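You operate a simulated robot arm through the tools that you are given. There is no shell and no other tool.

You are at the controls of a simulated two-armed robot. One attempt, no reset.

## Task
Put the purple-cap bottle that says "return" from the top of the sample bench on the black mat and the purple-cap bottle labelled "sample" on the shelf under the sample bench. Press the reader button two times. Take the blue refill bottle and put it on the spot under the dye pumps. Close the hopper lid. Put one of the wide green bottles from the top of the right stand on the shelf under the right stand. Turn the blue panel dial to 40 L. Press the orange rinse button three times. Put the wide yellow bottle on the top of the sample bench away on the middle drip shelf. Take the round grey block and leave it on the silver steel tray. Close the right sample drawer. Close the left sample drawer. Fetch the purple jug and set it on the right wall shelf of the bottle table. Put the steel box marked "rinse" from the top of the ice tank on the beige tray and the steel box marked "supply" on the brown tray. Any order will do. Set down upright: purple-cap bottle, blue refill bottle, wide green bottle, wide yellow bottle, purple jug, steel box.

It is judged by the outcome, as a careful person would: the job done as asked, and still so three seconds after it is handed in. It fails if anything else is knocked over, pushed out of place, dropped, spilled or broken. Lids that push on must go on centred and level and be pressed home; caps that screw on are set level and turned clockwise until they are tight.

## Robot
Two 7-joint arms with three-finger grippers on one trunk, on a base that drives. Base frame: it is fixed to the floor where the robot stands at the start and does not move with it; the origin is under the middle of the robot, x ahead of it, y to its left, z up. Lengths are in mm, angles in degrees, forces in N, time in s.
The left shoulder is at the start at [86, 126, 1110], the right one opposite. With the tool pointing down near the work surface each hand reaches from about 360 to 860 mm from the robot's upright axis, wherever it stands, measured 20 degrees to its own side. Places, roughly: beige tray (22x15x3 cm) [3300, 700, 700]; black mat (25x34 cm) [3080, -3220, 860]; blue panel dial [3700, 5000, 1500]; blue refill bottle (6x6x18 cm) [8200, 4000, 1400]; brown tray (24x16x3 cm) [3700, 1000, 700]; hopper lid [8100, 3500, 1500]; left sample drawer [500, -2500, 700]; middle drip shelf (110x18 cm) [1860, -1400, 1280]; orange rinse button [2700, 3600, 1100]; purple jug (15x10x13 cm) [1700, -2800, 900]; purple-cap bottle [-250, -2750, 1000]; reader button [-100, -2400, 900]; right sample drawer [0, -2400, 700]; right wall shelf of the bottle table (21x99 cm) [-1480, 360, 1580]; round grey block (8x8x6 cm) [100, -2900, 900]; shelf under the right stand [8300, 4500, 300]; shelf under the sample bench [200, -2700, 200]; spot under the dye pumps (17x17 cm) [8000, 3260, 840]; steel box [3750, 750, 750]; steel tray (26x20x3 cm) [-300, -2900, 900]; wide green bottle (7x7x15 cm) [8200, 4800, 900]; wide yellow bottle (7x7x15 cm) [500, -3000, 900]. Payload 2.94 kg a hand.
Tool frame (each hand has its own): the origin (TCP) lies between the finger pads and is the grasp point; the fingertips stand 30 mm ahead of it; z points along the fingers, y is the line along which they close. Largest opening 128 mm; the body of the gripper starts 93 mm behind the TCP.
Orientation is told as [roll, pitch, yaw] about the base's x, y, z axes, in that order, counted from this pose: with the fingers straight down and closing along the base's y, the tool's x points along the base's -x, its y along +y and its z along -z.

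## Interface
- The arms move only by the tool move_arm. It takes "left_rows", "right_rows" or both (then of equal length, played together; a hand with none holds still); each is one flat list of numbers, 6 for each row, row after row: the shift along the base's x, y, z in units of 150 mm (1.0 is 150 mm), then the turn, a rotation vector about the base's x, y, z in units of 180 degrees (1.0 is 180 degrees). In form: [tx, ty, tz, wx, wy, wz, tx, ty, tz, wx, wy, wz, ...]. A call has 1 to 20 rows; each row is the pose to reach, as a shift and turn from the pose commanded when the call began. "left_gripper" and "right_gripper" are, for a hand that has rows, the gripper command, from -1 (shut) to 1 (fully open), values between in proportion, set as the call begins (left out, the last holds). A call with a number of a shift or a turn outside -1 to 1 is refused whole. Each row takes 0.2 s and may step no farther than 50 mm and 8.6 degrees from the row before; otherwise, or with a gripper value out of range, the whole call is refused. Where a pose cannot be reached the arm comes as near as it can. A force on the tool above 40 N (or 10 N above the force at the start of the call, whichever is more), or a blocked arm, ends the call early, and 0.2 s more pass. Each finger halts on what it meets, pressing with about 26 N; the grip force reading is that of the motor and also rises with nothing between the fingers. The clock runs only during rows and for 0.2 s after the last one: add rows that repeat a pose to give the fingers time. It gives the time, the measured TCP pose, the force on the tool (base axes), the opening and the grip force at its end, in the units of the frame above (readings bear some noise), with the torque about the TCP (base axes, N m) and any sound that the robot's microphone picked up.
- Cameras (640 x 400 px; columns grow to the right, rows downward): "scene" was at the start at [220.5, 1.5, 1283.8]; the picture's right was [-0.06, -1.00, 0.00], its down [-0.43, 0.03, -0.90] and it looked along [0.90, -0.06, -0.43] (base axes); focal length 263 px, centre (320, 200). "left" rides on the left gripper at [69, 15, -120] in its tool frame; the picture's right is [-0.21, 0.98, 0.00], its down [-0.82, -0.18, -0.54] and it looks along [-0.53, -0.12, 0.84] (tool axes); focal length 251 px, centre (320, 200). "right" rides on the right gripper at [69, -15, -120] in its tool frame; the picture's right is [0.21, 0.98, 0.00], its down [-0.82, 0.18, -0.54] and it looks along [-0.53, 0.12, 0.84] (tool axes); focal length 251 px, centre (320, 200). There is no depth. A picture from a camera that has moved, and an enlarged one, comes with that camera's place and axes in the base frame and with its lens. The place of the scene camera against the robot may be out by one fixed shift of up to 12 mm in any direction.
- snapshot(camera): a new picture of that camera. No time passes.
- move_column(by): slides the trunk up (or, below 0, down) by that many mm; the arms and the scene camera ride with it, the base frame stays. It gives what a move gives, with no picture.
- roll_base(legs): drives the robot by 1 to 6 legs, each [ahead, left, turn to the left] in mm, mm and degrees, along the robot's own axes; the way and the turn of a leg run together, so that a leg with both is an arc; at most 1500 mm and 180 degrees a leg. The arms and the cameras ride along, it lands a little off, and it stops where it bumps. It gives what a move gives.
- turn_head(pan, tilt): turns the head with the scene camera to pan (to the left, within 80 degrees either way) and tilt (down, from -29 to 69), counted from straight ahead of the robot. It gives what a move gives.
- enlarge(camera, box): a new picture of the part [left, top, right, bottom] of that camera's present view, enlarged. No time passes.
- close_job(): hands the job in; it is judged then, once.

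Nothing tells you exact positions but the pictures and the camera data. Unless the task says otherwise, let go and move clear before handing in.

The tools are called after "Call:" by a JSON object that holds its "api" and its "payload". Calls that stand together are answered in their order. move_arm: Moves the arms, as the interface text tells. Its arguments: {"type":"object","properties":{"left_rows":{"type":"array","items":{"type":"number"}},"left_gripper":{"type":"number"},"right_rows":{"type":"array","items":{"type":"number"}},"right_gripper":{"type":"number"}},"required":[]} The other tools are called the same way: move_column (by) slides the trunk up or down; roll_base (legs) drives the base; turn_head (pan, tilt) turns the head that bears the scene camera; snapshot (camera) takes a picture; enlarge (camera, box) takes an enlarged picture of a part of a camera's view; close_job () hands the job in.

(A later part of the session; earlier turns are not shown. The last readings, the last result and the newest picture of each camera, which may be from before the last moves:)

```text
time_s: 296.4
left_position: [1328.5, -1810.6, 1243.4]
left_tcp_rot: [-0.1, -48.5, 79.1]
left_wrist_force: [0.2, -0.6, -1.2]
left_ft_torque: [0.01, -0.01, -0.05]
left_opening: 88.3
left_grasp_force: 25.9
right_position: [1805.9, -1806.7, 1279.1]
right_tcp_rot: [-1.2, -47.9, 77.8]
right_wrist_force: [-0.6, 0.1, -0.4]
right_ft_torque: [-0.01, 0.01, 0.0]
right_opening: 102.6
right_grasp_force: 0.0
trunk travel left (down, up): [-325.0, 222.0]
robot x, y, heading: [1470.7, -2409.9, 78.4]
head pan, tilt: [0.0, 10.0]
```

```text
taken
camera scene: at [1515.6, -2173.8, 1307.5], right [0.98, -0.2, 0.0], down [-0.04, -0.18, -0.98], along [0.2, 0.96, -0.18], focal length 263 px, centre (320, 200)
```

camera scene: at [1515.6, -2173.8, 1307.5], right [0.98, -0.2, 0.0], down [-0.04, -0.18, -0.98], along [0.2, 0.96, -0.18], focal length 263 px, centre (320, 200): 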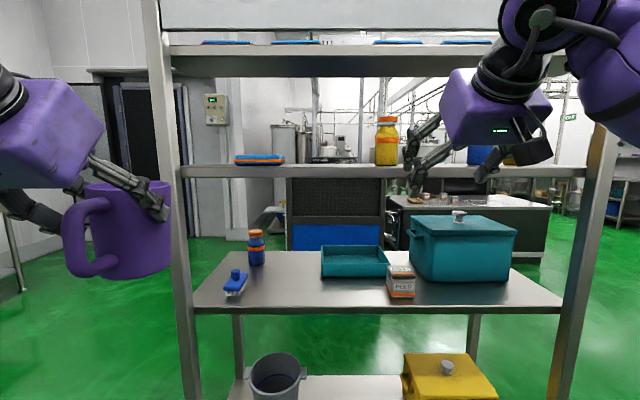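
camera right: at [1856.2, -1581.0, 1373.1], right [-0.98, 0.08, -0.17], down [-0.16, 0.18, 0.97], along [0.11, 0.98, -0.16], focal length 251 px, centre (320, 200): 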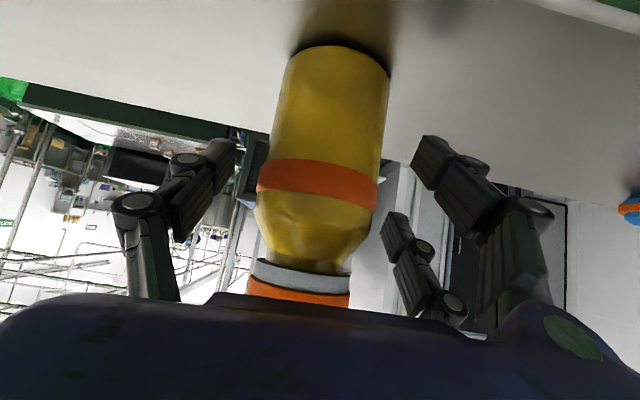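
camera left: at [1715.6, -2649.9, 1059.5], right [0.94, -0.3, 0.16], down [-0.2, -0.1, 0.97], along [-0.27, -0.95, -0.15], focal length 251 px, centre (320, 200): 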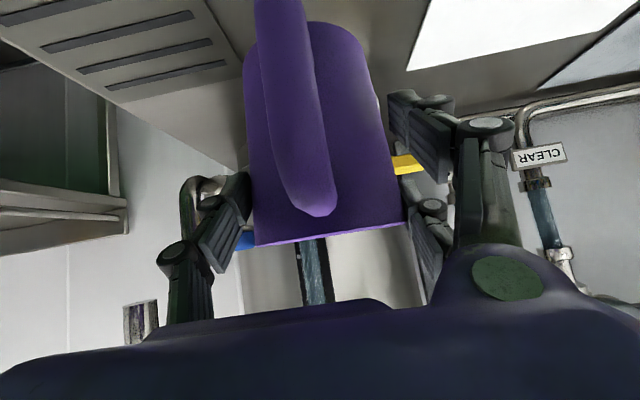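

Call:
{"api": "roll_base", "payload": {"legs": [[130, 0, 0], [0, 0, 101.5], [800, -500, 0], [450, -700, 0], [450, -700, 0]]}}

Call:
{"api": "snapshot", "payload": {"camera": "scene"}}

```text
time_s: 319.0
left_position: [-671.7, -514.7, 1244.0]
left_tcp_rot: [-0.1, -48.9, 177.6]
left_wrist_force: [-0.4, 0.0, -1.6]
left_ft_torque: [-0.02, -0.04, 0.0]
left_opening: 88.3
left_grasp_force: 25.7
right_position: [-744.9, -43.3, 1282.7]
right_tcp_rot: [-1.2, -48.2, 176.3]
right_wrist_force: [-0.6, -0.4, 0.4]
right_ft_torque: [-0.03, 0.02, -0.05]
right_opening: 102.4
right_grasp_force: 0.0
trunk travel left (down, up): [-325.0, 222.0]
robot x, y, heading: [-107.2, -286.0, 176.9]
head pan, tilt: [0.0, 10.0]
```

```text
taken
camera scene: at [-333.0, -267.0, 1308.7], right [0.06, 1.0, 0.0], down [0.17, -0.01, -0.98], along [-0.98, 0.05, -0.17], focal length 263 px, centre (320, 200)
```

scene: 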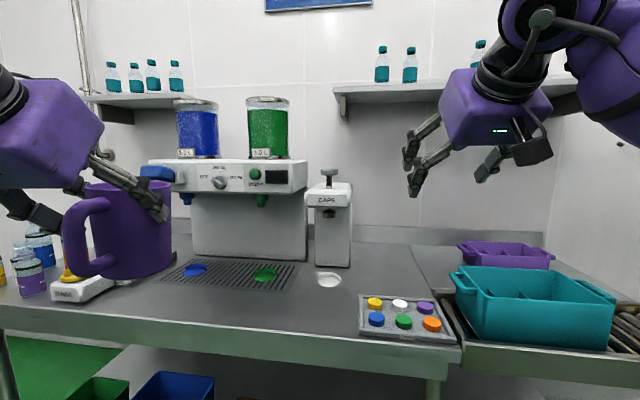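

The bottle table is ahead with two wall shelves; the right one carries a few teal-capped bottles. I enlarge it.

Call:
{"api": "enlarge", "payload": {"camera": "scene", "box": [320, 10, 600, 180]}}

Call:
{"api": "turn_head", "payload": {"pan": -30, "tilt": 5}}

Call:
{"api": "snapshot", "payload": {"camera": "scene"}}

```text
2.29 times, centred on (460, 95) of scene
camera zoom: at [-333.0, -267.0, 1308.7], right [0.06, 1.0, 0.0], down [0.17, -0.01, -0.98], along [-0.98, 0.05, -0.17], focal length 601 px, centre (0, 440)
```

zoom: 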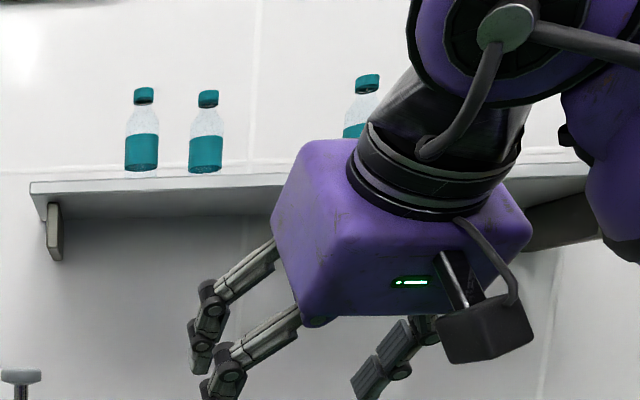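

```text
time_s: 320.0
left_position: [-671.6, -516.7, 1243.3]
left_tcp_rot: [-0.1, -48.9, 177.8]
left_wrist_force: [-0.3, 0.2, -1.2]
left_ft_torque: [0.04, -0.02, 0.03]
left_opening: 88.2
left_grasp_force: 26.2
right_position: [-746.2, -44.5, 1283.3]
right_tcp_rot: [-1.3, -48.2, 176.3]
right_wrist_force: [0.4, 0.6, 0.2]
right_ft_torque: [0.0, 0.01, 0.03]
right_opening: 102.5
right_grasp_force: 0.0
trunk travel left (down, up): [-325.0, 222.0]
robot x, y, heading: [-109.9, -288.1, 177.0]
head pan, tilt: [-30.0, 5.0]
```

```text
taken
camera scene: at [-317.1, -222.1, 1316.8], right [0.55, 0.84, 0.0], down [0.07, -0.05, -1.0], along [-0.83, 0.54, -0.09], focal length 263 px, centre (320, 200)
```

scene: 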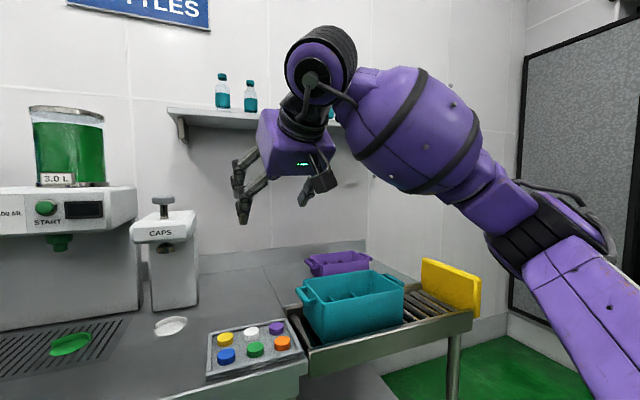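

The shelf front is near (-1468, -148) to the north-east at height 1574, too high for the steep grasp. I will set the jug on the free front strip of this table and regrasp it with a level hand. First I square up to the table.

Call:
{"api": "roll_base", "payload": {"legs": [[0, 0, -7.6], [150, 0, 0]]}}

Call:
{"api": "turn_head", "payload": {"pan": 15, "tilt": 30}}

Call:
{"api": "snapshot", "payload": {"camera": "scene"}}

```text
time_s: 322.0
left_position: [-844.9, -409.8, 1245.1]
left_tcp_rot: [0.0, -48.9, 170.0]
left_wrist_force: [0.8, -0.4, -3.4]
left_ft_torque: [-0.03, -0.01, 0.03]
left_opening: 88.1
left_grasp_force: 25.8
right_position: [-857.3, 66.0, 1283.1]
right_tcp_rot: [-1.4, -48.3, 168.6]
right_wrist_force: [-0.3, -0.5, 0.1]
right_ft_torque: [0.03, 0.03, 0.06]
right_opening: 102.2
right_grasp_force: 0.0
trunk travel left (down, up): [-325.0, 222.0]
robot x, y, heading: [-260.2, -256.3, 169.1]
head pan, tilt: [-30.0, 5.0]
```

```text
time_s: 323.1
left_position: [-845.4, -409.7, 1243.9]
left_tcp_rot: [-0.2, -48.9, 170.0]
left_wrist_force: [0.3, -0.4, -1.6]
left_ft_torque: [-0.04, 0.0, 0.0]
left_opening: 87.9
left_grasp_force: 25.9
right_position: [-856.4, 66.6, 1283.0]
right_tcp_rot: [-1.3, -48.3, 168.8]
right_wrist_force: [0.1, 0.2, 0.1]
right_ft_torque: [-0.02, -0.02, -0.02]
right_opening: 102.5
right_grasp_force: 0.0
trunk travel left (down, up): [-325.0, 222.0]
robot x, y, heading: [-255.0, -257.3, 169.0]
head pan, tilt: [15.0, 30.0]
```

```text
taken
camera scene: at [-477.3, -233.1, 1276.4], right [-0.07, 1.0, 0.0], down [0.5, 0.04, -0.87], along [-0.86, -0.06, -0.5], focal length 263 px, centre (320, 200)
```

scene: 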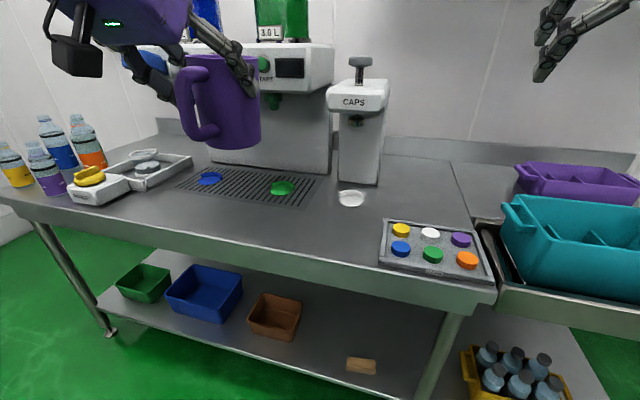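

Call:
{"api": "move_arm", "payload": {"left_rows": [-0.18, 0.06, -0.15, 0, 0, 0, -0.36, 0.125, -0.3, 0, 0, 0, -0.54, 0.19, -0.45, 0, 0, 0, -0.72, 0.25, -0.6, 0, 0, 0]}}

Call:
{"api": "move_arm", "payload": {"left_rows": [-0.18, 0.06, -0.18, 0, 0, 0, -0.36, 0.125, -0.36, 0, 0, 0, -0.54, 0.19, -0.54, 0, 0, 0, -0.71, 0.25, -0.72, 0, 0, 0, -0.71, 0.25, -0.9, 0, 0, 0]}}

Call:
{"api": "snapshot", "payload": {"camera": "scene"}}

```text
time_s: 324.1
left_position: [-954.4, -371.7, 1155.0]
left_tcp_rot: [-0.1, -48.9, 170.0]
left_wrist_force: [-0.8, 0.5, -0.8]
left_ft_torque: [0.0, -0.02, 0.01]
left_opening: 87.8
left_grasp_force: 26.0
right_position: [-857.8, 67.2, 1282.7]
right_tcp_rot: [-1.3, -48.2, 168.7]
right_wrist_force: [-0.4, -0.2, -0.1]
right_ft_torque: [-0.02, -0.05, 0.02]
right_opening: 102.2
right_grasp_force: 0.1
trunk travel left (down, up): [-325.0, 222.0]
robot x, y, heading: [-255.8, -255.3, 169.3]
head pan, tilt: [15.0, 30.0]
```

```text
time_s: 325.3
left_position: [-1060.5, -335.6, 1019.4]
left_tcp_rot: [-0.2, -48.9, 170.0]
left_wrist_force: [0.8, -0.5, -1.5]
left_ft_torque: [-0.01, -0.03, 0.0]
left_opening: 88.2
left_grasp_force: 26.2
right_position: [-856.6, 65.8, 1282.9]
right_tcp_rot: [-1.3, -48.2, 168.7]
right_wrist_force: [-0.6, 0.0, -0.7]
right_ft_torque: [-0.01, 0.04, 0.0]
right_opening: 102.4
right_grasp_force: 0.1
trunk travel left (down, up): [-325.0, 222.0]
robot x, y, heading: [-256.4, -256.0, 169.0]
head pan, tilt: [15.0, 30.0]
```

```text
taken
camera scene: at [-476.9, -233.5, 1276.4], right [-0.07, 1.0, 0.0], down [0.5, 0.04, -0.87], along [-0.86, -0.06, -0.5], focal length 263 px, centre (320, 200)
```

scene: 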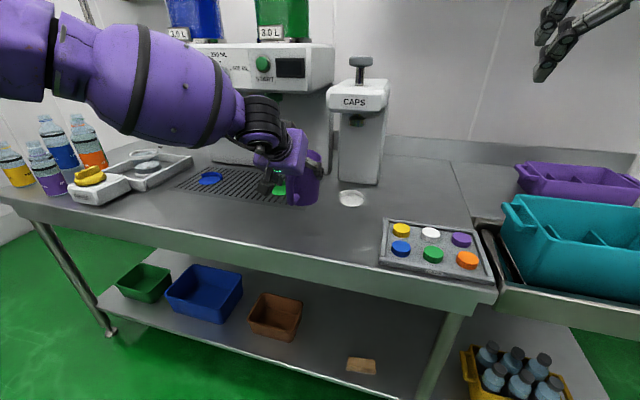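

Call:
{"api": "move_arm", "payload": {"left_rows": [0, 0, -0.2, 0, 0, 0, 0, 0, -0.37, 0, 0, 0, 0, 0, -0.42, 0, 0, 0, 0, 0, -0.45, 0, 0, 0, 0, 0, -0.48, 0, 0, 0]}}

Call:
{"api": "snapshot", "payload": {"camera": "left"}}

```text
time_s: 326.5
left_position: [-1060.0, -334.6, 946.4]
left_tcp_rot: [-0.1, -48.9, 170.0]
left_wrist_force: [-0.9, -0.3, -1.2]
left_ft_torque: [-0.01, -0.02, -0.01]
left_opening: 88.0
left_grasp_force: 26.0
right_position: [-856.1, 66.8, 1283.7]
right_tcp_rot: [-1.4, -48.3, 168.7]
right_wrist_force: [-0.3, -0.3, -0.6]
right_ft_torque: [-0.01, 0.01, 0.01]
right_opening: 102.2
right_grasp_force: 0.0
trunk travel left (down, up): [-325.0, 222.0]
robot x, y, heading: [-258.1, -259.7, 169.3]
head pan, tilt: [15.0, 30.0]
```

```text
taken
camera left: at [-930.6, -374.2, 973.3], right [-0.31, -0.94, 0.16], down [-0.1, 0.2, 0.97], along [-0.95, 0.29, -0.15], focal length 251 px, centre (320, 200)
```

left: 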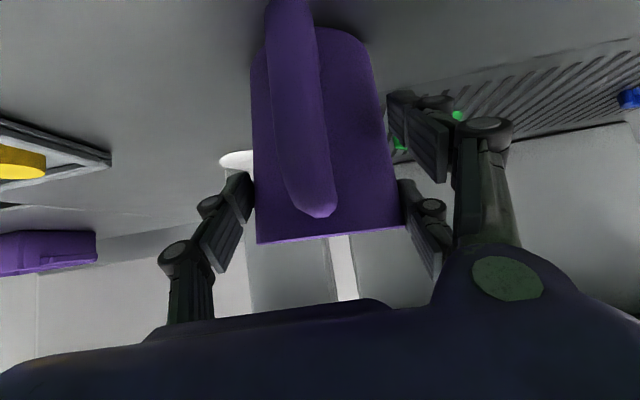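

Call:
{"api": "move_arm", "payload": {"left_rows": [0, 0, -0.025, 0, 0, 0, 0, 0, -0.05, 0, 0, 0, 0, 0, -0.075, 0, 0, 0, 0, 0, -0.1, 0, 0, 0]}}

```text
time_s: 327.5
left_position: [-1059.5, -335.9, 934.2]
left_tcp_rot: [-0.3, -49.2, 170.1]
left_wrist_force: [-3.0, -3.0, 17.9]
left_ft_torque: [0.32, 0.35, 0.08]
left_opening: 87.9
left_grasp_force: 25.8
right_position: [-854.5, 66.7, 1282.9]
right_tcp_rot: [-1.4, -48.4, 168.7]
right_wrist_force: [-0.2, -0.7, -0.8]
right_ft_torque: [0.01, -0.01, 0.01]
right_opening: 102.6
right_grasp_force: 0.1
trunk travel left (down, up): [-325.0, 222.0]
robot x, y, heading: [-256.0, -260.9, 169.1]
head pan, tilt: [15.0, 30.0]
```

Call:
{"api": "move_arm", "payload": {"left_rows": [0, 0, 0.03, 0, 0, 0, 0, 0, 0.03, 0, 0, 0, 0, 0, 0.03, 0, 0, 0], "left_gripper": 1}}

Call:
{"api": "roll_base", "payload": {"legs": [[-200, 0, 0]]}}

Call:
{"api": "snapshot", "payload": {"camera": "scene"}}

Call:
{"api": "snapshot", "payload": {"camera": "left"}}

```text
time_s: 328.3
left_position: [-1059.5, -335.1, 936.8]
left_tcp_rot: [-0.1, -48.8, 170.0]
left_wrist_force: [-0.8, -0.2, 0.4]
left_ft_torque: [0.0, -0.01, 0.01]
left_opening: 127.9
left_grasp_force: 0.1
right_position: [-856.8, 66.0, 1282.1]
right_tcp_rot: [-1.3, -48.3, 168.7]
right_wrist_force: [0.0, 0.4, 0.4]
right_ft_torque: [0.01, 0.01, 0.01]
right_opening: 102.6
right_grasp_force: 0.1
trunk travel left (down, up): [-325.0, 222.0]
robot x, y, heading: [-258.0, -259.8, 169.3]
head pan, tilt: [15.0, 30.0]
```

```text
time_s: 329.9
left_position: [-860.4, -373.8, 937.7]
left_tcp_rot: [-0.1, -49.0, 170.1]
left_wrist_force: [0.2, -0.6, -1.3]
left_ft_torque: [-0.02, 0.0, 0.03]
left_opening: 128.1
left_grasp_force: 0.0
right_position: [-656.6, 28.5, 1282.4]
right_tcp_rot: [-1.3, -48.2, 168.7]
right_wrist_force: [0.3, 0.9, -0.2]
right_ft_torque: [0.05, 0.01, 0.0]
right_opening: 102.3
right_grasp_force: 0.1
trunk travel left (down, up): [-325.0, 222.0]
robot x, y, heading: [-59.0, -296.6, 169.5]
head pan, tilt: [15.0, 30.0]
```

```text
taken
camera scene: at [-277.3, -271.5, 1276.4], right [-0.07, 1.0, 0.0], down [0.5, 0.04, -0.87], along [-0.86, -0.06, -0.5], focal length 263 px, centre (320, 200)
```

scene: 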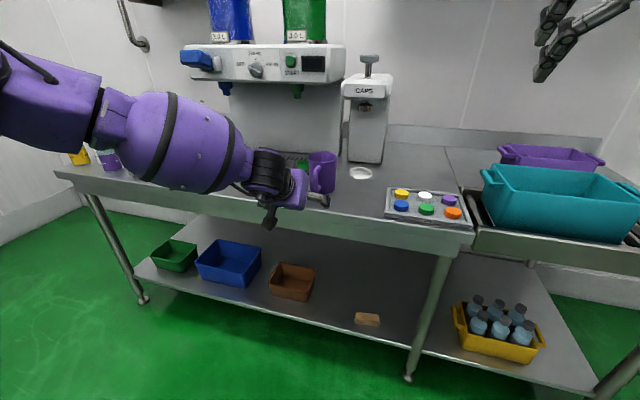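

```text
taken
camera left: at [-730.7, -413.1, 963.4], right [-0.31, -0.94, 0.16], down [-0.1, 0.2, 0.97], along [-0.95, 0.29, -0.15], focal length 251 px, centre (320, 200)
```

left: 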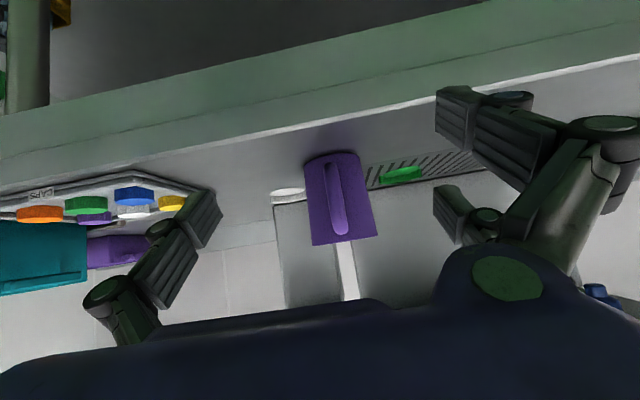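

The jug stands on the table. Now I try a nearly level left hand at this reach.

Call:
{"api": "move_arm", "payload": {"left_rows": [0, 0, -0.04, 0.0072, 0.0382, 0, 0, 0, -0.08, 0.0145, 0.0764, 0, 0, 0, -0.12, 0.0217, 0.1146, 0, 0, 0, -0.16, 0.029, 0.1528, 0, 0, 0, -0.2, 0.0362, 0.191, 0]}}

```text
time_s: 331.1
left_position: [-861.0, -373.9, 924.0]
left_tcp_rot: [-0.5, -62.9, 170.4]
left_wrist_force: [-1.0, -0.2, 0.4]
left_ft_torque: [-0.02, 0.02, -0.06]
left_opening: 128.1
left_grasp_force: 0.1
left hand out of reach, approached as far as the arm can: row 3, 4, 5
right_position: [-657.5, 28.2, 1283.6]
right_tcp_rot: [-1.3, -48.1, 168.8]
right_wrist_force: [-0.4, -0.6, 0.3]
right_ft_torque: [0.0, -0.01, 0.04]
right_opening: 102.6
right_grasp_force: 0.1
trunk travel left (down, up): [-325.0, 222.0]
robot x, y, heading: [-59.4, -294.4, 169.3]
head pan, tilt: [15.0, 30.0]
```

Call:
{"api": "move_column", "payload": {"by": -250}}

Call:
{"api": "move_arm", "payload": {"left_rows": [0, 0, 0.25, 0, 0, 0, 0, 0, 0.5, 0, 0, 0, 0, 0, 0.75, 0, 0, 0, 0, 0, 1, 0, 0, 0]}}

Call:
{"api": "move_arm", "payload": {"left_rows": [0, 0, 0.15, 0.0078, 0.041, 0, 0, 0, 0.3, 0.0155, 0.082, 0, 0, 0, 0.45, 0.023, 0.123, 0, 0, 0, 0.55, 0.0248, 0.131, 0]}}

```text
time_s: 333.7
left_position: [-859.3, -372.8, 676.6]
left_tcp_rot: [-0.6, -62.8, 170.4]
left_wrist_force: [-0.7, 0.0, 0.1]
left_ft_torque: [-0.02, -0.03, 0.03]
left_opening: 128.2
left_grasp_force: 0.1
right_position: [-655.8, 27.5, 1033.4]
right_tcp_rot: [-1.3, -48.3, 168.8]
right_wrist_force: [0.7, -0.5, 0.6]
right_ft_torque: [-0.04, -0.01, -0.02]
right_opening: 102.5
right_grasp_force: 0.1
trunk travel left (down, up): [-75.0, 472.0]
robot x, y, heading: [-58.8, -297.2, 169.2]
head pan, tilt: [15.0, 30.0]
```

```text
time_s: 334.7
left_position: [-859.5, -371.8, 824.3]
left_tcp_rot: [-0.5, -62.9, 170.5]
left_wrist_force: [0.1, 0.4, -0.4]
left_ft_torque: [0.0, 0.05, -0.03]
left_opening: 128.0
left_grasp_force: 0.1
right_position: [-657.3, 27.2, 1032.9]
right_tcp_rot: [-1.4, -48.3, 168.8]
right_wrist_force: [0.1, -0.7, -0.6]
right_ft_torque: [-0.02, 0.0, 0.0]
right_opening: 102.3
right_grasp_force: 0.0
trunk travel left (down, up): [-75.0, 472.0]
robot x, y, heading: [-55.8, -295.9, 169.4]
head pan, tilt: [15.0, 30.0]
```

```text
time_s: 335.7
left_position: [-859.9, -398.6, 919.6]
left_tcp_rot: [-8.3, -86.6, 178.3]
left_wrist_force: [0.9, -0.3, -0.1]
left_ft_torque: [-0.01, -0.03, -0.01]
left_opening: 127.9
left_grasp_force: 0.1
left hand out of reach, approached as far as the arm can: row 4
right_position: [-656.9, 27.3, 1033.3]
right_tcp_rot: [-1.4, -48.3, 168.9]
right_wrist_force: [1.0, -0.9, 0.9]
right_ft_torque: [0.02, 0.03, -0.05]
right_opening: 102.3
right_grasp_force: 0.2
trunk travel left (down, up): [-75.0, 472.0]
robot x, y, heading: [-58.7, -295.7, 169.2]
head pan, tilt: [15.0, 30.0]
```

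A level hand works with the trunk lower, but the jug's handle would then sit against the palm. So I will first turn the jug around with a vertical grasp from above. I raise the trunk and straighten the left hand.

Call:
{"api": "move_column", "payload": {"by": 250}}

Call:
{"api": "move_arm", "payload": {"left_rows": [0.05, 0, 0, -0.0081, -0.043, 0, 0.1, 0, 0, -0.0163, -0.086, 0, 0.1, 0, 0, -0.0244, -0.129, 0, 0.1, 0, 0, -0.0325, -0.172, 0, 0.1, 0, 0, -0.0407, -0.215, 0, 0.1, 0, 0, -0.0488, -0.258, 0, 0.1, 0, 0, -0.057, -0.301, 0, 0.1, 0, 0, -0.0651, -0.344, 0, 0.1, 0, 0, -0.0732, -0.387, 0, 0.1, 0, 0, -0.0814, -0.43, 0, 0.1, 0, 0, -0.0893, -0.472, 0]}}

```text
time_s: 338.3
left_position: [-776.3, -411.0, 1308.9]
left_tcp_rot: [-176.0, -81.6, -14.1]
left_wrist_force: [0.0, 0.6, 0.7]
left_ft_torque: [0.01, 0.0, 0.01]
left_opening: 128.2
left_grasp_force: 0.1
right_position: [-657.6, 28.2, 1281.6]
right_tcp_rot: [-1.3, -48.2, 168.7]
right_wrist_force: [0.9, 0.1, 0.8]
right_ft_torque: [-0.02, -0.01, 0.0]
right_opening: 102.3
right_grasp_force: 0.0
trunk travel left (down, up): [-325.0, 222.0]
robot x, y, heading: [-59.0, -297.0, 169.0]
head pan, tilt: [15.0, 30.0]
```

```text
time_s: 340.7
left_position: [-721.1, -444.0, 1284.8]
left_tcp_rot: [0.4, -11.8, 169.8]
left_wrist_force: [-0.3, -0.7, -0.9]
left_ft_torque: [-0.02, -0.02, -0.01]
left_opening: 127.8
left_grasp_force: 0.2
left hand out of reach, approached as far as the arm can: row 10, 11
right_position: [-658.7, 28.1, 1282.0]
right_tcp_rot: [-1.3, -48.2, 168.7]
right_wrist_force: [-0.3, -0.5, -0.7]
right_ft_torque: [0.01, -0.04, 0.0]
right_opening: 102.7
right_grasp_force: 0.0
trunk travel left (down, up): [-325.0, 222.0]
robot x, y, heading: [-58.6, -297.3, 169.2]
head pan, tilt: [15.0, 30.0]
```

Call:
{"api": "move_arm", "payload": {"left_rows": [0, 0, -0.3, -0.006, -0.032, 0, 0, 0, -0.6, -0.0122, -0.0644, 0, 0, 0, -0.9, -0.0122, -0.0644, 0, 0, 0, -1, -0.0122, -0.0644, 0]}}

Call:
{"api": "roll_base", "payload": {"legs": [[250, 0, 0]]}}

Call:
{"api": "snapshot", "payload": {"camera": "left"}}

```text
time_s: 341.7
left_position: [-722.7, -443.8, 1134.4]
left_tcp_rot: [0.5, -0.1, 169.8]
left_wrist_force: [-0.4, 0.8, 0.6]
left_ft_torque: [-0.01, 0.01, 0.0]
left_opening: 128.0
left_grasp_force: 0.1
right_position: [-657.3, 27.9, 1282.4]
right_tcp_rot: [-1.3, -48.1, 168.6]
right_wrist_force: [-0.1, 0.3, 1.4]
right_ft_torque: [0.04, -0.02, -0.02]
right_opening: 102.2
right_grasp_force: 0.1
trunk travel left (down, up): [-325.0, 222.0]
robot x, y, heading: [-56.8, -299.0, 169.3]
head pan, tilt: [15.0, 30.0]
```

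```text
time_s: 343.5
left_position: [-971.0, -396.5, 1137.3]
left_tcp_rot: [0.5, -0.2, 169.8]
left_wrist_force: [0.5, -0.1, -0.1]
left_ft_torque: [0.03, 0.01, 0.0]
left_opening: 128.3
left_grasp_force: 0.0
right_position: [-904.6, 75.6, 1282.3]
right_tcp_rot: [-1.3, -48.3, 168.7]
right_wrist_force: [-1.3, 0.4, -0.4]
right_ft_torque: [0.02, -0.01, 0.02]
right_opening: 102.2
right_grasp_force: 0.0
trunk travel left (down, up): [-325.0, 222.0]
robot x, y, heading: [-304.3, -251.6, 169.3]
head pan, tilt: [15.0, 30.0]
```

```text
taken
camera left: at [-905.9, -422.9, 1255.8], right [-0.38, -0.92, 0.01], down [-0.77, 0.33, 0.54], along [-0.5, 0.2, -0.84], focal length 251 px, centre (320, 200)
```

left: 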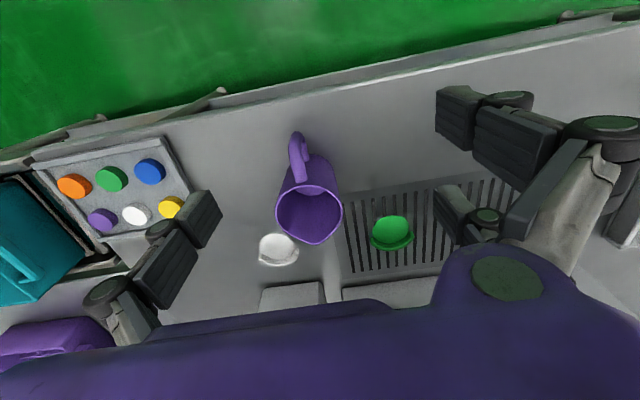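

The jug is at about (-1092, -329), handle straight toward me. I test in free air how far the left hand can turn about the vertical.

Call:
{"api": "move_arm", "payload": {"left_rows": [0, 0, 0, 0, 0, 0.047, 0, 0, 0, 0, 0, 0.094, 0, 0, 0, 0, 0, 0.141, 0, 0, 0, 0, 0, 0.188, 0, 0, 0, 0, 0, 0.235, 0, 0, 0, 0, 0, 0.282, 0, 0, 0, 0, 0, 0.329, 0, 0, 0, 0, 0, 0.376, 0, 0, 0, 0, 0, 0.423, 0, 0, 0, 0, 0, 0.47, 0, 0, 0, 0, 0, 0.517, 0, 0, 0, 0, 0, 0.564, 0, 0, 0, 0, 0, 0.611]}}

```text
time_s: 346.3
left_position: [-969.6, -397.3, 1136.0]
left_tcp_rot: [0.5, -0.2, -80.1]
left_wrist_force: [0.5, -0.2, -0.4]
left_ft_torque: [-0.02, -0.01, 0.01]
left_opening: 127.9
left_grasp_force: 0.1
right_position: [-905.1, 74.8, 1283.3]
right_tcp_rot: [-1.3, -48.3, 168.7]
right_wrist_force: [-0.5, 0.0, -0.3]
right_ft_torque: [0.0, 0.0, 0.0]
right_opening: 102.3
right_grasp_force: 0.0
trunk travel left (down, up): [-325.0, 222.0]
robot x, y, heading: [-304.6, -247.7, 169.3]
head pan, tilt: [15.0, 30.0]
```

It turns at least 110 degrees that way. I now set the hand at -45 degrees above the jug.

Call:
{"api": "move_arm", "payload": {"left_rows": [-0.043, 0.024, 0, 0, 0, -0.0453, -0.086, 0.048, 0, 0, 0, -0.0906, -0.129, 0.072, 0, 0, 0, -0.136, -0.172, 0.096, 0, 0, 0, -0.1813, -0.214, 0.12, 0, 0, 0, -0.2266, -0.257, 0.144, 0, 0, 0, -0.2719, -0.3, 0.168, 0, 0, 0, -0.3172, -0.343, 0.192, 0, 0, 0, -0.3625, -0.386, 0.216, 0, 0, 0, -0.4078, -0.429, 0.239, 0, 0, 0, -0.4532, -0.472, 0.263, 0, 0, 0, -0.4985, -0.515, 0.287, 0, 0, 0, -0.5438, -0.558, 0.311, 0, 0, 0, -0.5891, -0.6, 0.335, 0, 0, 0, -0.6344, -0.643, 0.359, 0, 0, 0, -0.6797, -0.686, 0.383, 0, 0, 0, -0.7251, -0.729, 0.407, 0, 0, 0, -0.7704, -0.772, 0.431, 0, 0, 0, -0.8157, -0.815, 0.455, 0, 0, 0, -0.861]}}

Call:
{"api": "snapshot", "payload": {"camera": "left"}}

```text
time_s: 350.3
left_position: [-911.5, -323.6, 1122.5]
left_tcp_rot: [0.9, -0.5, 125.8]
left_wrist_force: [0.8, -1.0, -0.3]
left_ft_torque: [-0.02, 0.03, -0.03]
left_opening: 128.0
left_grasp_force: 0.0
left hand out of reach, approached as far as the arm can: row 4, 5, 6, 7, 8, 9, 10, 11, 12, 13, 14, 15, 16, 17, 18, 19
right_position: [-903.4, 75.6, 1283.6]
right_tcp_rot: [-1.3, -48.3, 168.7]
right_wrist_force: [0.6, 1.1, 0.4]
right_ft_torque: [0.01, 0.01, -0.01]
right_opening: 102.5
right_grasp_force: 0.0
trunk travel left (down, up): [-325.0, 222.0]
robot x, y, heading: [-305.2, -247.3, 169.4]
head pan, tilt: [15.0, 30.0]
```

```text
taken
camera left: at [-883.0, -389.6, 1242.1], right [-0.92, -0.4, 0.02], down [-0.33, 0.77, 0.55], along [-0.23, 0.49, -0.84], focal length 251 px, centre (320, 200)
```

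left: 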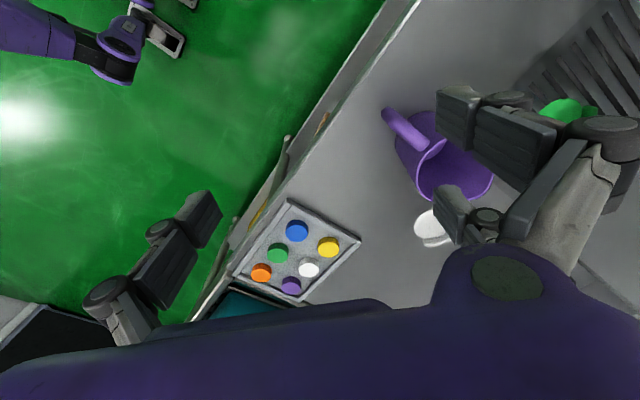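

Call:
{"api": "roll_base", "payload": {"legs": [[150, 0, 0]]}}

Call:
{"api": "snapshot", "payload": {"camera": "left"}}

```text
time_s: 351.7
left_position: [-1058.8, -297.6, 1121.8]
left_tcp_rot: [0.8, -0.6, 126.0]
left_wrist_force: [-0.6, -0.3, 0.1]
left_ft_torque: [-0.04, 0.0, 0.02]
left_opening: 128.0
left_grasp_force: 0.0
right_position: [-1051.1, 103.2, 1282.7]
right_tcp_rot: [-1.3, -48.3, 168.7]
right_wrist_force: [0.2, 0.2, 0.2]
right_ft_torque: [0.0, 0.01, 0.01]
right_opening: 102.5
right_grasp_force: 0.1
trunk travel left (down, up): [-325.0, 222.0]
robot x, y, heading: [-450.6, -220.9, 169.4]
head pan, tilt: [15.0, 30.0]
```

```text
taken
camera left: at [-1029.3, -363.0, 1241.8], right [-0.92, -0.4, 0.02], down [-0.33, 0.77, 0.55], along [-0.23, 0.49, -0.84], focal length 251 px, centre (320, 200)
```

left: 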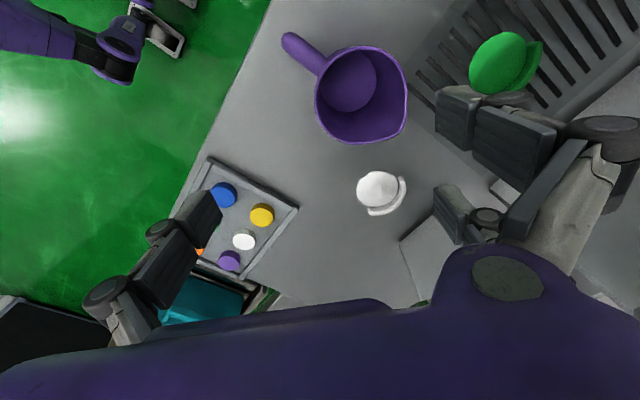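

Call:
{"api": "move_arm", "payload": {"left_rows": [-0.1, -0.12, 0, 0, 0, 0, -0.207, -0.243, -0.2, 0, 0, 0, -0.207, -0.243, -0.5, 0, 0, 0, -0.207, -0.243, -0.7, 0, 0, 0]}}

Call:
{"api": "snapshot", "payload": {"camera": "left"}}

```text
time_s: 352.7
left_position: [-1052.4, -329.0, 1074.6]
left_tcp_rot: [1.0, -0.5, 126.4]
left_wrist_force: [0.4, 0.5, -0.5]
left_ft_torque: [0.03, -0.03, 0.01]
left_opening: 127.6
left_grasp_force: 0.0
left hand out of reach, approached as far as the arm can: row 1, 2, 3, 4
right_position: [-1050.4, 100.2, 1284.4]
right_tcp_rot: [-1.3, -48.2, 168.9]
right_wrist_force: [0.2, -0.1, 0.3]
right_ft_torque: [0.0, 0.02, 0.01]
right_opening: 102.5
right_grasp_force: 0.1
trunk travel left (down, up): [-325.0, 222.0]
robot x, y, heading: [-454.0, -219.8, 169.4]
head pan, tilt: [15.0, 30.0]
```

```text
taken
camera left: at [-1023.1, -394.0, 1193.6], right [-0.91, -0.41, 0.02], down [-0.33, 0.77, 0.55], along [-0.24, 0.49, -0.84], focal length 251 px, centre (320, 200)
```

left: 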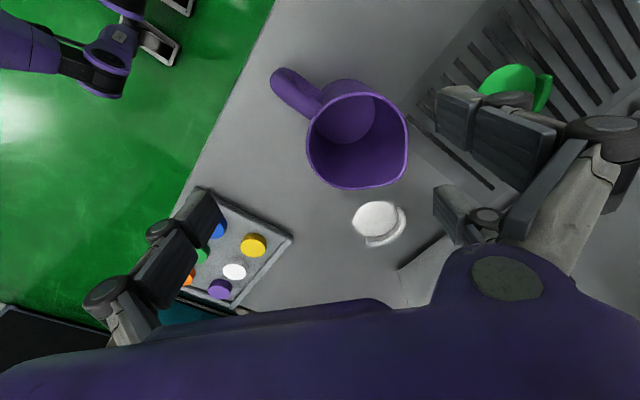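

Turning to -45 is at the joint's limit, so I go back to straight, grasp there and turn the jug the other way.

Call:
{"api": "move_arm", "payload": {"left_rows": [-0.04, -0.005, 0, 0, 0, 0.04, -0.08, -0.01, 0, 0, 0, 0.08, -0.12, -0.015, 0, 0, 0, 0.12, -0.16, -0.02, 0, 0, 0, 0.16, -0.2, -0.025, 0, 0, 0, 0.2, -0.25, -0.03, 0, 0, 0, 0.239]}}

Call:
{"api": "snapshot", "payload": {"camera": "left"}}

```text
time_s: 354.1
left_position: [-1090.1, -333.3, 1074.2]
left_tcp_rot: [0.9, -0.4, 169.2]
left_wrist_force: [0.0, 0.1, 0.4]
left_ft_torque: [-0.01, 0.01, 0.0]
left_opening: 127.9
left_grasp_force: 0.1
right_position: [-1050.5, 103.4, 1284.0]
right_tcp_rot: [-1.3, -48.3, 168.8]
right_wrist_force: [0.0, -0.1, 0.0]
right_ft_torque: [-0.04, 0.0, -0.01]
right_opening: 102.6
right_grasp_force: 0.0
trunk travel left (down, up): [-325.0, 222.0]
robot x, y, heading: [-450.4, -220.7, 169.2]
head pan, tilt: [15.0, 30.0]
```

```text
taken
camera left: at [-1024.9, -358.7, 1194.1], right [-0.39, -0.92, 0.02], down [-0.77, 0.34, 0.55], along [-0.51, 0.2, -0.84], focal length 251 px, centre (320, 200)
```

left: 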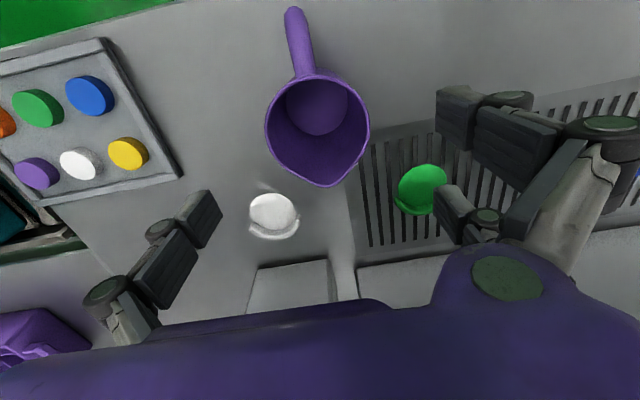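

Call:
{"api": "move_arm", "payload": {"left_rows": [0, 0, -0.3, 0, 0, 0, 0, 0, -0.6, 0, 0, 0, 0, 0, -0.86, 0, 0, 0]}}

Call:
{"api": "move_arm", "payload": {"left_rows": [0, 0, 0, 0, 0, 0, 0, 0, 0, 0, 0, 0, 0, 0, 0, 0, 0, 0], "left_gripper": -1}}

Call:
{"api": "move_arm", "payload": {"left_rows": [0, 0, 0.08, 0, 0, 0, 0, 0, 0.2, 0, 0, 0, 0, 0, 0.3, 0, 0, 0]}}

Call:
{"api": "snapshot", "payload": {"camera": "left"}}

```text
time_s: 354.9
left_position: [-1091.8, -332.3, 945.5]
left_tcp_rot: [0.9, -0.5, 169.0]
left_wrist_force: [0.0, -0.5, 0.0]
left_ft_torque: [-0.03, -0.02, -0.01]
left_opening: 127.8
left_grasp_force: 0.0
right_position: [-1050.2, 102.5, 1282.6]
right_tcp_rot: [-1.3, -48.1, 168.8]
right_wrist_force: [-0.2, 0.8, -0.6]
right_ft_torque: [0.0, 0.01, -0.01]
right_opening: 102.5
right_grasp_force: 0.1
trunk travel left (down, up): [-325.0, 222.0]
robot x, y, heading: [-451.6, -220.8, 169.4]
head pan, tilt: [15.0, 30.0]
```

```text
time_s: 355.7
left_position: [-1091.7, -333.0, 945.0]
left_tcp_rot: [0.8, -0.5, 169.1]
left_wrist_force: [0.0, 0.2, 0.3]
left_ft_torque: [0.03, -0.02, 0.04]
left_opening: 87.6
left_grasp_force: 26.3
right_position: [-1049.8, 101.3, 1282.8]
right_tcp_rot: [-1.3, -48.2, 168.8]
right_wrist_force: [-0.7, 0.4, -0.8]
right_ft_torque: [-0.02, 0.05, 0.0]
right_opening: 102.2
right_grasp_force: 0.1
trunk travel left (down, up): [-325.0, 222.0]
robot x, y, heading: [-449.4, -222.3, 169.1]
head pan, tilt: [15.0, 30.0]
```

```text
time_s: 356.5
left_position: [-1089.0, -331.6, 991.3]
left_tcp_rot: [0.7, -0.6, 169.1]
left_wrist_force: [0.7, 0.4, -0.9]
left_ft_torque: [0.0, 0.05, 0.0]
left_opening: 87.4
left_grasp_force: 26.6
right_position: [-1050.0, 103.0, 1283.7]
right_tcp_rot: [-1.3, -48.2, 168.8]
right_wrist_force: [0.4, 0.6, 0.2]
right_ft_torque: [-0.01, 0.01, 0.02]
right_opening: 102.4
right_grasp_force: 0.1
trunk travel left (down, up): [-325.0, 222.0]
robot x, y, heading: [-450.8, -220.2, 169.2]
head pan, tilt: [15.0, 30.0]
```

```text
taken
camera left: at [-1024.7, -359.8, 1109.4], right [-0.4, -0.92, 0.02], down [-0.77, 0.34, 0.55], along [-0.51, 0.2, -0.84], focal length 251 px, centre (320, 200)
```

left: 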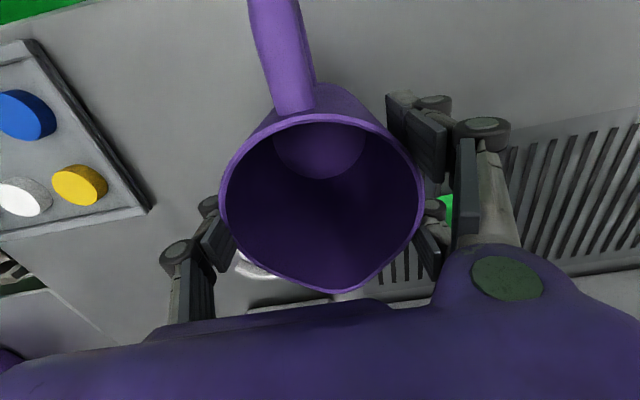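

The jug is lifted clear from above. I turn it about the vertical by 170 degrees.

Call:
{"api": "move_arm", "payload": {"left_rows": [0, 0, 0, 0, 0, 0.0472, 0, 0, 0, 0, 0, 0.0944, 0, 0, 0, 0, 0, 0.1416, 0, 0, 0, 0, 0, 0.1888, 0, 0, 0, 0, 0, 0.236, 0, 0, 0, 0, 0, 0.2832, 0, 0, 0, 0, 0, 0.3304, 0, 0, 0, 0, 0, 0.3776, 0, 0, 0, 0, 0, 0.4248, 0, 0, 0, 0, 0, 0.472, 0, 0, 0, 0, 0, 0.5192, 0, 0, 0, 0, 0, 0.5664, 0, 0, 0, 0, 0, 0.6136, 0, 0, 0, 0, 0, 0.6608, 0, 0, 0, 0, 0, 0.708, 0, 0, 0, 0, 0, 0.7552, 0, 0, 0, 0, 0, 0.8024, 0, 0, 0, 0, 0, 0.8496, 0, 0, 0, 0, 0, 0.8968, 0, 0, 0, 0, 0, 0.944]}}

Call:
{"api": "snapshot", "payload": {"camera": "left"}}

Call:
{"api": "snapshot", "payload": {"camera": "scene"}}

```text
time_s: 360.7
left_position: [-1089.3, -333.5, 989.7]
left_tcp_rot: [0.9, -0.4, -20.9]
left_wrist_force: [-0.1, 0.2, -1.8]
left_ft_torque: [0.01, -0.07, 0.02]
left_opening: 87.1
left_grasp_force: 25.6
right_position: [-1050.5, 102.2, 1283.8]
right_tcp_rot: [-1.3, -48.3, 168.8]
right_wrist_force: [0.0, -0.6, 0.0]
right_ft_torque: [0.02, -0.02, 0.08]
right_opening: 102.4
right_grasp_force: 0.2
trunk travel left (down, up): [-325.0, 222.0]
robot x, y, heading: [-453.0, -223.0, 169.3]
head pan, tilt: [15.0, 30.0]
```

```text
taken
camera left: at [-1152.0, -295.5, 1109.4], right [0.55, 0.84, 0.02], down [0.7, -0.47, 0.55], along [0.46, -0.29, -0.84], focal length 251 px, centre (320, 200)
```

left: 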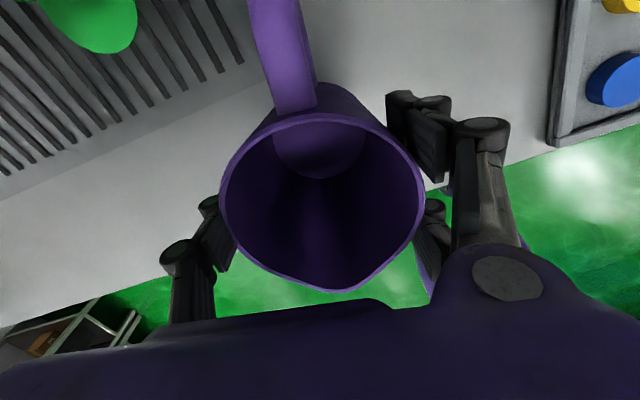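

```text
taken
camera scene: at [-671.1, -197.0, 1276.4], right [-0.07, 1.0, 0.0], down [0.5, 0.04, -0.87], along [-0.86, -0.06, -0.5], focal length 263 px, centre (320, 200)
```

scene: 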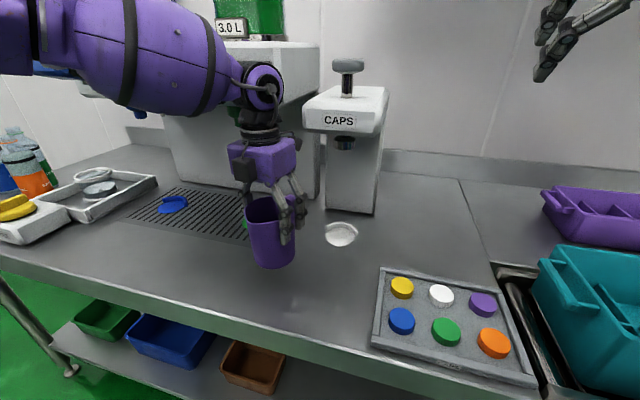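

The handle now points away from me. I set the jug back down and release.

Call:
{"api": "move_arm", "payload": {"left_rows": [0, 0, -0.15, 0, 0, 0, 0, 0, -0.25, 0, 0, 0, 0, 0, -0.29, 0, 0, 0, 0, 0, -0.32, 0, 0, 0, 0, 0, -0.345, 0, 0, 0]}}

```text
time_s: 361.9
left_position: [-1088.6, -332.4, 940.9]
left_tcp_rot: [0.9, -0.4, -21.1]
left_wrist_force: [3.4, -3.7, 16.3]
left_ft_torque: [-0.11, 0.27, 0.08]
left_opening: 87.1
left_grasp_force: 26.2
right_position: [-1048.7, 101.7, 1283.9]
right_tcp_rot: [-1.3, -48.3, 168.7]
right_wrist_force: [-0.1, 0.2, -0.1]
right_ft_torque: [0.0, 0.0, 0.01]
right_opening: 102.5
right_grasp_force: 0.2
trunk travel left (down, up): [-325.0, 222.0]
robot x, y, heading: [-450.7, -221.9, 169.1]
head pan, tilt: [15.0, 30.0]
```

Call:
{"api": "move_arm", "payload": {"left_rows": [0, 0, 0.025, 0, 0, 0, 0, 0, 0.025, 0, 0, 0, 0, 0, 0.025, 0, 0, 0], "left_gripper": 1}}

Call:
{"api": "move_arm", "payload": {"left_rows": [0, 0, 0.25, 0, 0, 0, 0, 0, 0.5, 0, 0, 0, 0, 0, 0.75, 0, 0, 0, 0, 0, 1, 0, 0, 0]}}

Call:
{"api": "snapshot", "payload": {"camera": "scene"}}

```text
time_s: 362.7
left_position: [-1089.7, -332.0, 943.5]
left_tcp_rot: [0.8, -0.6, -21.1]
left_wrist_force: [0.5, 0.1, -0.5]
left_ft_torque: [-0.02, 0.0, 0.01]
left_opening: 128.1
left_grasp_force: 0.0
right_position: [-1050.6, 102.2, 1282.9]
right_tcp_rot: [-1.3, -48.3, 168.7]
right_wrist_force: [0.0, 0.1, -0.5]
right_ft_torque: [0.01, 0.04, 0.03]
right_opening: 102.2
right_grasp_force: 0.1
trunk travel left (down, up): [-325.0, 222.0]
robot x, y, heading: [-455.2, -222.5, 169.2]
head pan, tilt: [15.0, 30.0]
```

```text
time_s: 363.7
left_position: [-1088.1, -331.8, 1094.0]
left_tcp_rot: [0.9, -0.5, -21.2]
left_wrist_force: [-0.2, 0.3, -0.4]
left_ft_torque: [-0.01, 0.03, 0.0]
left_opening: 128.2
left_grasp_force: 0.1
right_position: [-1050.7, 101.6, 1283.0]
right_tcp_rot: [-1.3, -48.3, 168.8]
right_wrist_force: [0.6, 0.0, -0.4]
right_ft_torque: [0.0, 0.0, 0.04]
right_opening: 102.4
right_grasp_force: 0.1
trunk travel left (down, up): [-325.0, 222.0]
robot x, y, heading: [-450.0, -224.2, 169.3]
head pan, tilt: [15.0, 30.0]
```

```text
taken
camera scene: at [-670.3, -196.9, 1276.5], right [-0.07, 1.0, 0.0], down [0.5, 0.04, -0.87], along [-0.86, -0.06, -0.5], focal length 263 px, centre (320, 200)
```

scene: 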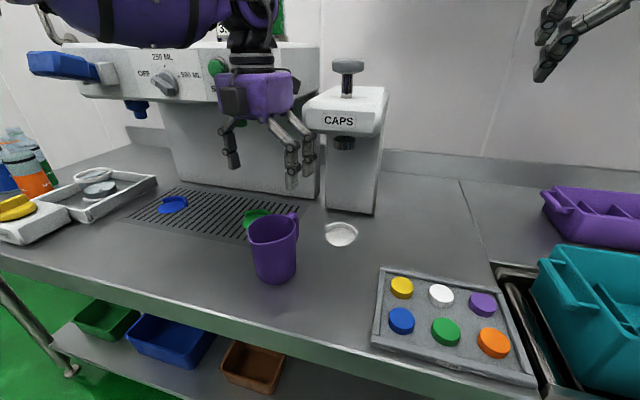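

I back off, lower the trunk and turn the left hand to point level at the jug, this time with its camera on top.

Call:
{"api": "roll_base", "payload": {"legs": [[-300, 0, 0]]}}

Call:
{"api": "move_column", "payload": {"by": -250}}

Call:
{"api": "move_arm", "payload": {"left_rows": [-0.098, 0.019, 0.03, 0.01205, 0.04284, 0.00462, -0.196, 0.037, 0.06, 0.0241, 0.08568, 0.00924, -0.294, 0.056, 0.09, 0.03615, 0.12852, 0.01386, -0.392, 0.075, 0.12, 0.0482, 0.17136, 0.01848, -0.49, 0.094, 0.15, 0.06025, 0.2142, 0.0231, -0.588, 0.112, 0.18, 0.0723, 0.25704, 0.02772, -0.686, 0.131, 0.21, 0.08435, 0.29988, 0.03234, -0.784, 0.15, 0.24, 0.0964, 0.34272, 0.03696, -0.882, 0.168, 0.27, 0.10845, 0.38556, 0.04158, -0.98, 0.187, 0.3, 0.1205, 0.4284, 0.0462]}}

Call:
{"api": "snapshot", "payload": {"camera": "left"}}

Call:
{"api": "snapshot", "payload": {"camera": "scene"}}

```text
time_s: 365.7
left_position: [-799.2, -383.5, 1093.5]
left_tcp_rot: [0.8, -0.4, -21.5]
left_wrist_force: [0.4, 0.4, -0.7]
left_ft_torque: [0.0, 0.02, 0.01]
left_opening: 127.7
left_grasp_force: 0.1
right_position: [-756.3, 49.1, 1282.3]
right_tcp_rot: [-1.4, -48.4, 168.4]
right_wrist_force: [0.3, 1.0, 1.0]
right_ft_torque: [-0.04, 0.0, 0.01]
right_opening: 102.2
right_grasp_force: 0.1
trunk travel left (down, up): [-325.0, 222.0]
robot x, y, heading: [-160.8, -277.8, 169.2]
head pan, tilt: [15.0, 30.0]
```

```text
time_s: 368.3
left_position: [-799.0, -384.8, 843.9]
left_tcp_rot: [0.8, -0.4, -21.5]
left_wrist_force: [1.0, 0.4, -0.2]
left_ft_torque: [0.03, 0.0, 0.01]
left_opening: 127.9
left_grasp_force: 0.1
right_position: [-757.4, 49.4, 1033.9]
right_tcp_rot: [-1.3, -48.3, 168.4]
right_wrist_force: [1.1, -0.1, -0.6]
right_ft_torque: [-0.04, 0.02, -0.04]
right_opening: 102.1
right_grasp_force: 0.1
trunk travel left (down, up): [-75.0, 472.0]
robot x, y, heading: [-161.2, -278.0, 168.7]
head pan, tilt: [15.0, 30.0]
```

```text
time_s: 370.5
left_position: [-946.4, -357.1, 888.8]
left_tcp_rot: [-2.7, 79.6, -14.3]
left_wrist_force: [-0.5, 0.5, 0.9]
left_ft_torque: [0.0, -0.04, 0.0]
left_opening: 128.1
left_grasp_force: 0.0
right_position: [-759.0, 49.1, 1032.8]
right_tcp_rot: [-1.3, -48.2, 168.5]
right_wrist_force: [0.6, -0.7, -0.1]
right_ft_torque: [-0.05, 0.01, 0.01]
right_opening: 102.5
right_grasp_force: 0.0
trunk travel left (down, up): [-75.0, 472.0]
robot x, y, heading: [-163.2, -278.1, 168.9]
head pan, tilt: [15.0, 30.0]
```

```text
taken
camera left: at [-840.7, -362.8, 978.5], right [0.24, 0.95, -0.22], down [0.63, -0.32, -0.71], along [-0.74, 0.03, -0.67], focal length 251 px, centre (320, 200)
```

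left: 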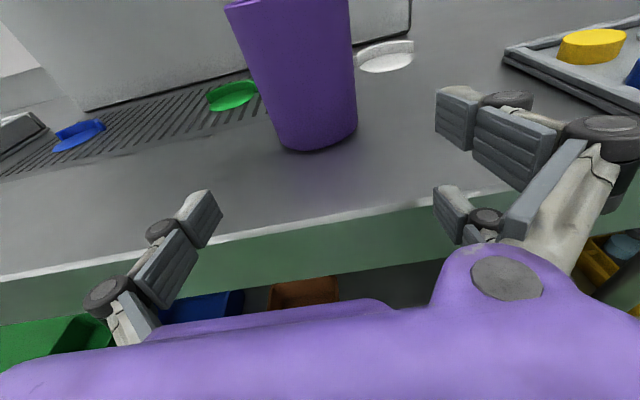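

```text
taken
camera scene: at [-464.1, -235.0, 1003.1], right [-0.07, 1.0, 0.0], down [0.5, 0.03, -0.87], along [-0.86, -0.06, -0.5], focal length 263 px, centre (320, 200)
```

scene: 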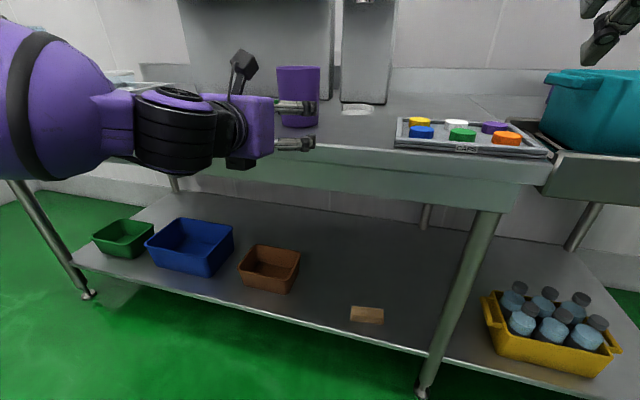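

The hand is level with its camera on top and centred on the jug. I advance around it and close.

Call:
{"api": "move_arm", "payload": {"left_rows": [-0.24, 0.042, 0.01, 0, 0, 0, -0.48, 0.084, 0.02, 0, 0, 0, -0.72, 0.125, 0.02, 0, 0, 0, -0.94, 0.165, 0.02, 0, 0, 0]}}

Call:
{"api": "snapshot", "payload": {"camera": "left"}}

```text
time_s: 371.5
left_position: [-1086.1, -330.7, 890.6]
left_tcp_rot: [-3.4, 79.5, -14.9]
left_wrist_force: [0.6, 0.1, 0.1]
left_ft_torque: [-0.02, 0.0, 0.0]
left_opening: 128.0
left_grasp_force: 0.0
right_position: [-758.4, 50.0, 1033.5]
right_tcp_rot: [-1.3, -48.2, 168.4]
right_wrist_force: [0.7, -0.8, 0.2]
right_ft_torque: [0.0, 0.01, 0.01]
right_opening: 102.5
right_grasp_force: 0.1
trunk travel left (down, up): [-75.0, 472.0]
robot x, y, heading: [-161.7, -280.1, 168.8]
head pan, tilt: [15.0, 30.0]
```

```text
taken
camera left: at [-980.8, -336.1, 980.7], right [0.24, 0.95, -0.22], down [0.63, -0.32, -0.71], along [-0.74, 0.03, -0.67], focal length 251 px, centre (320, 200)
```

left: 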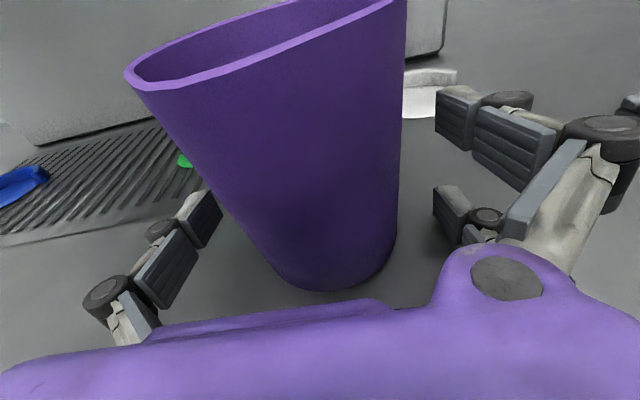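

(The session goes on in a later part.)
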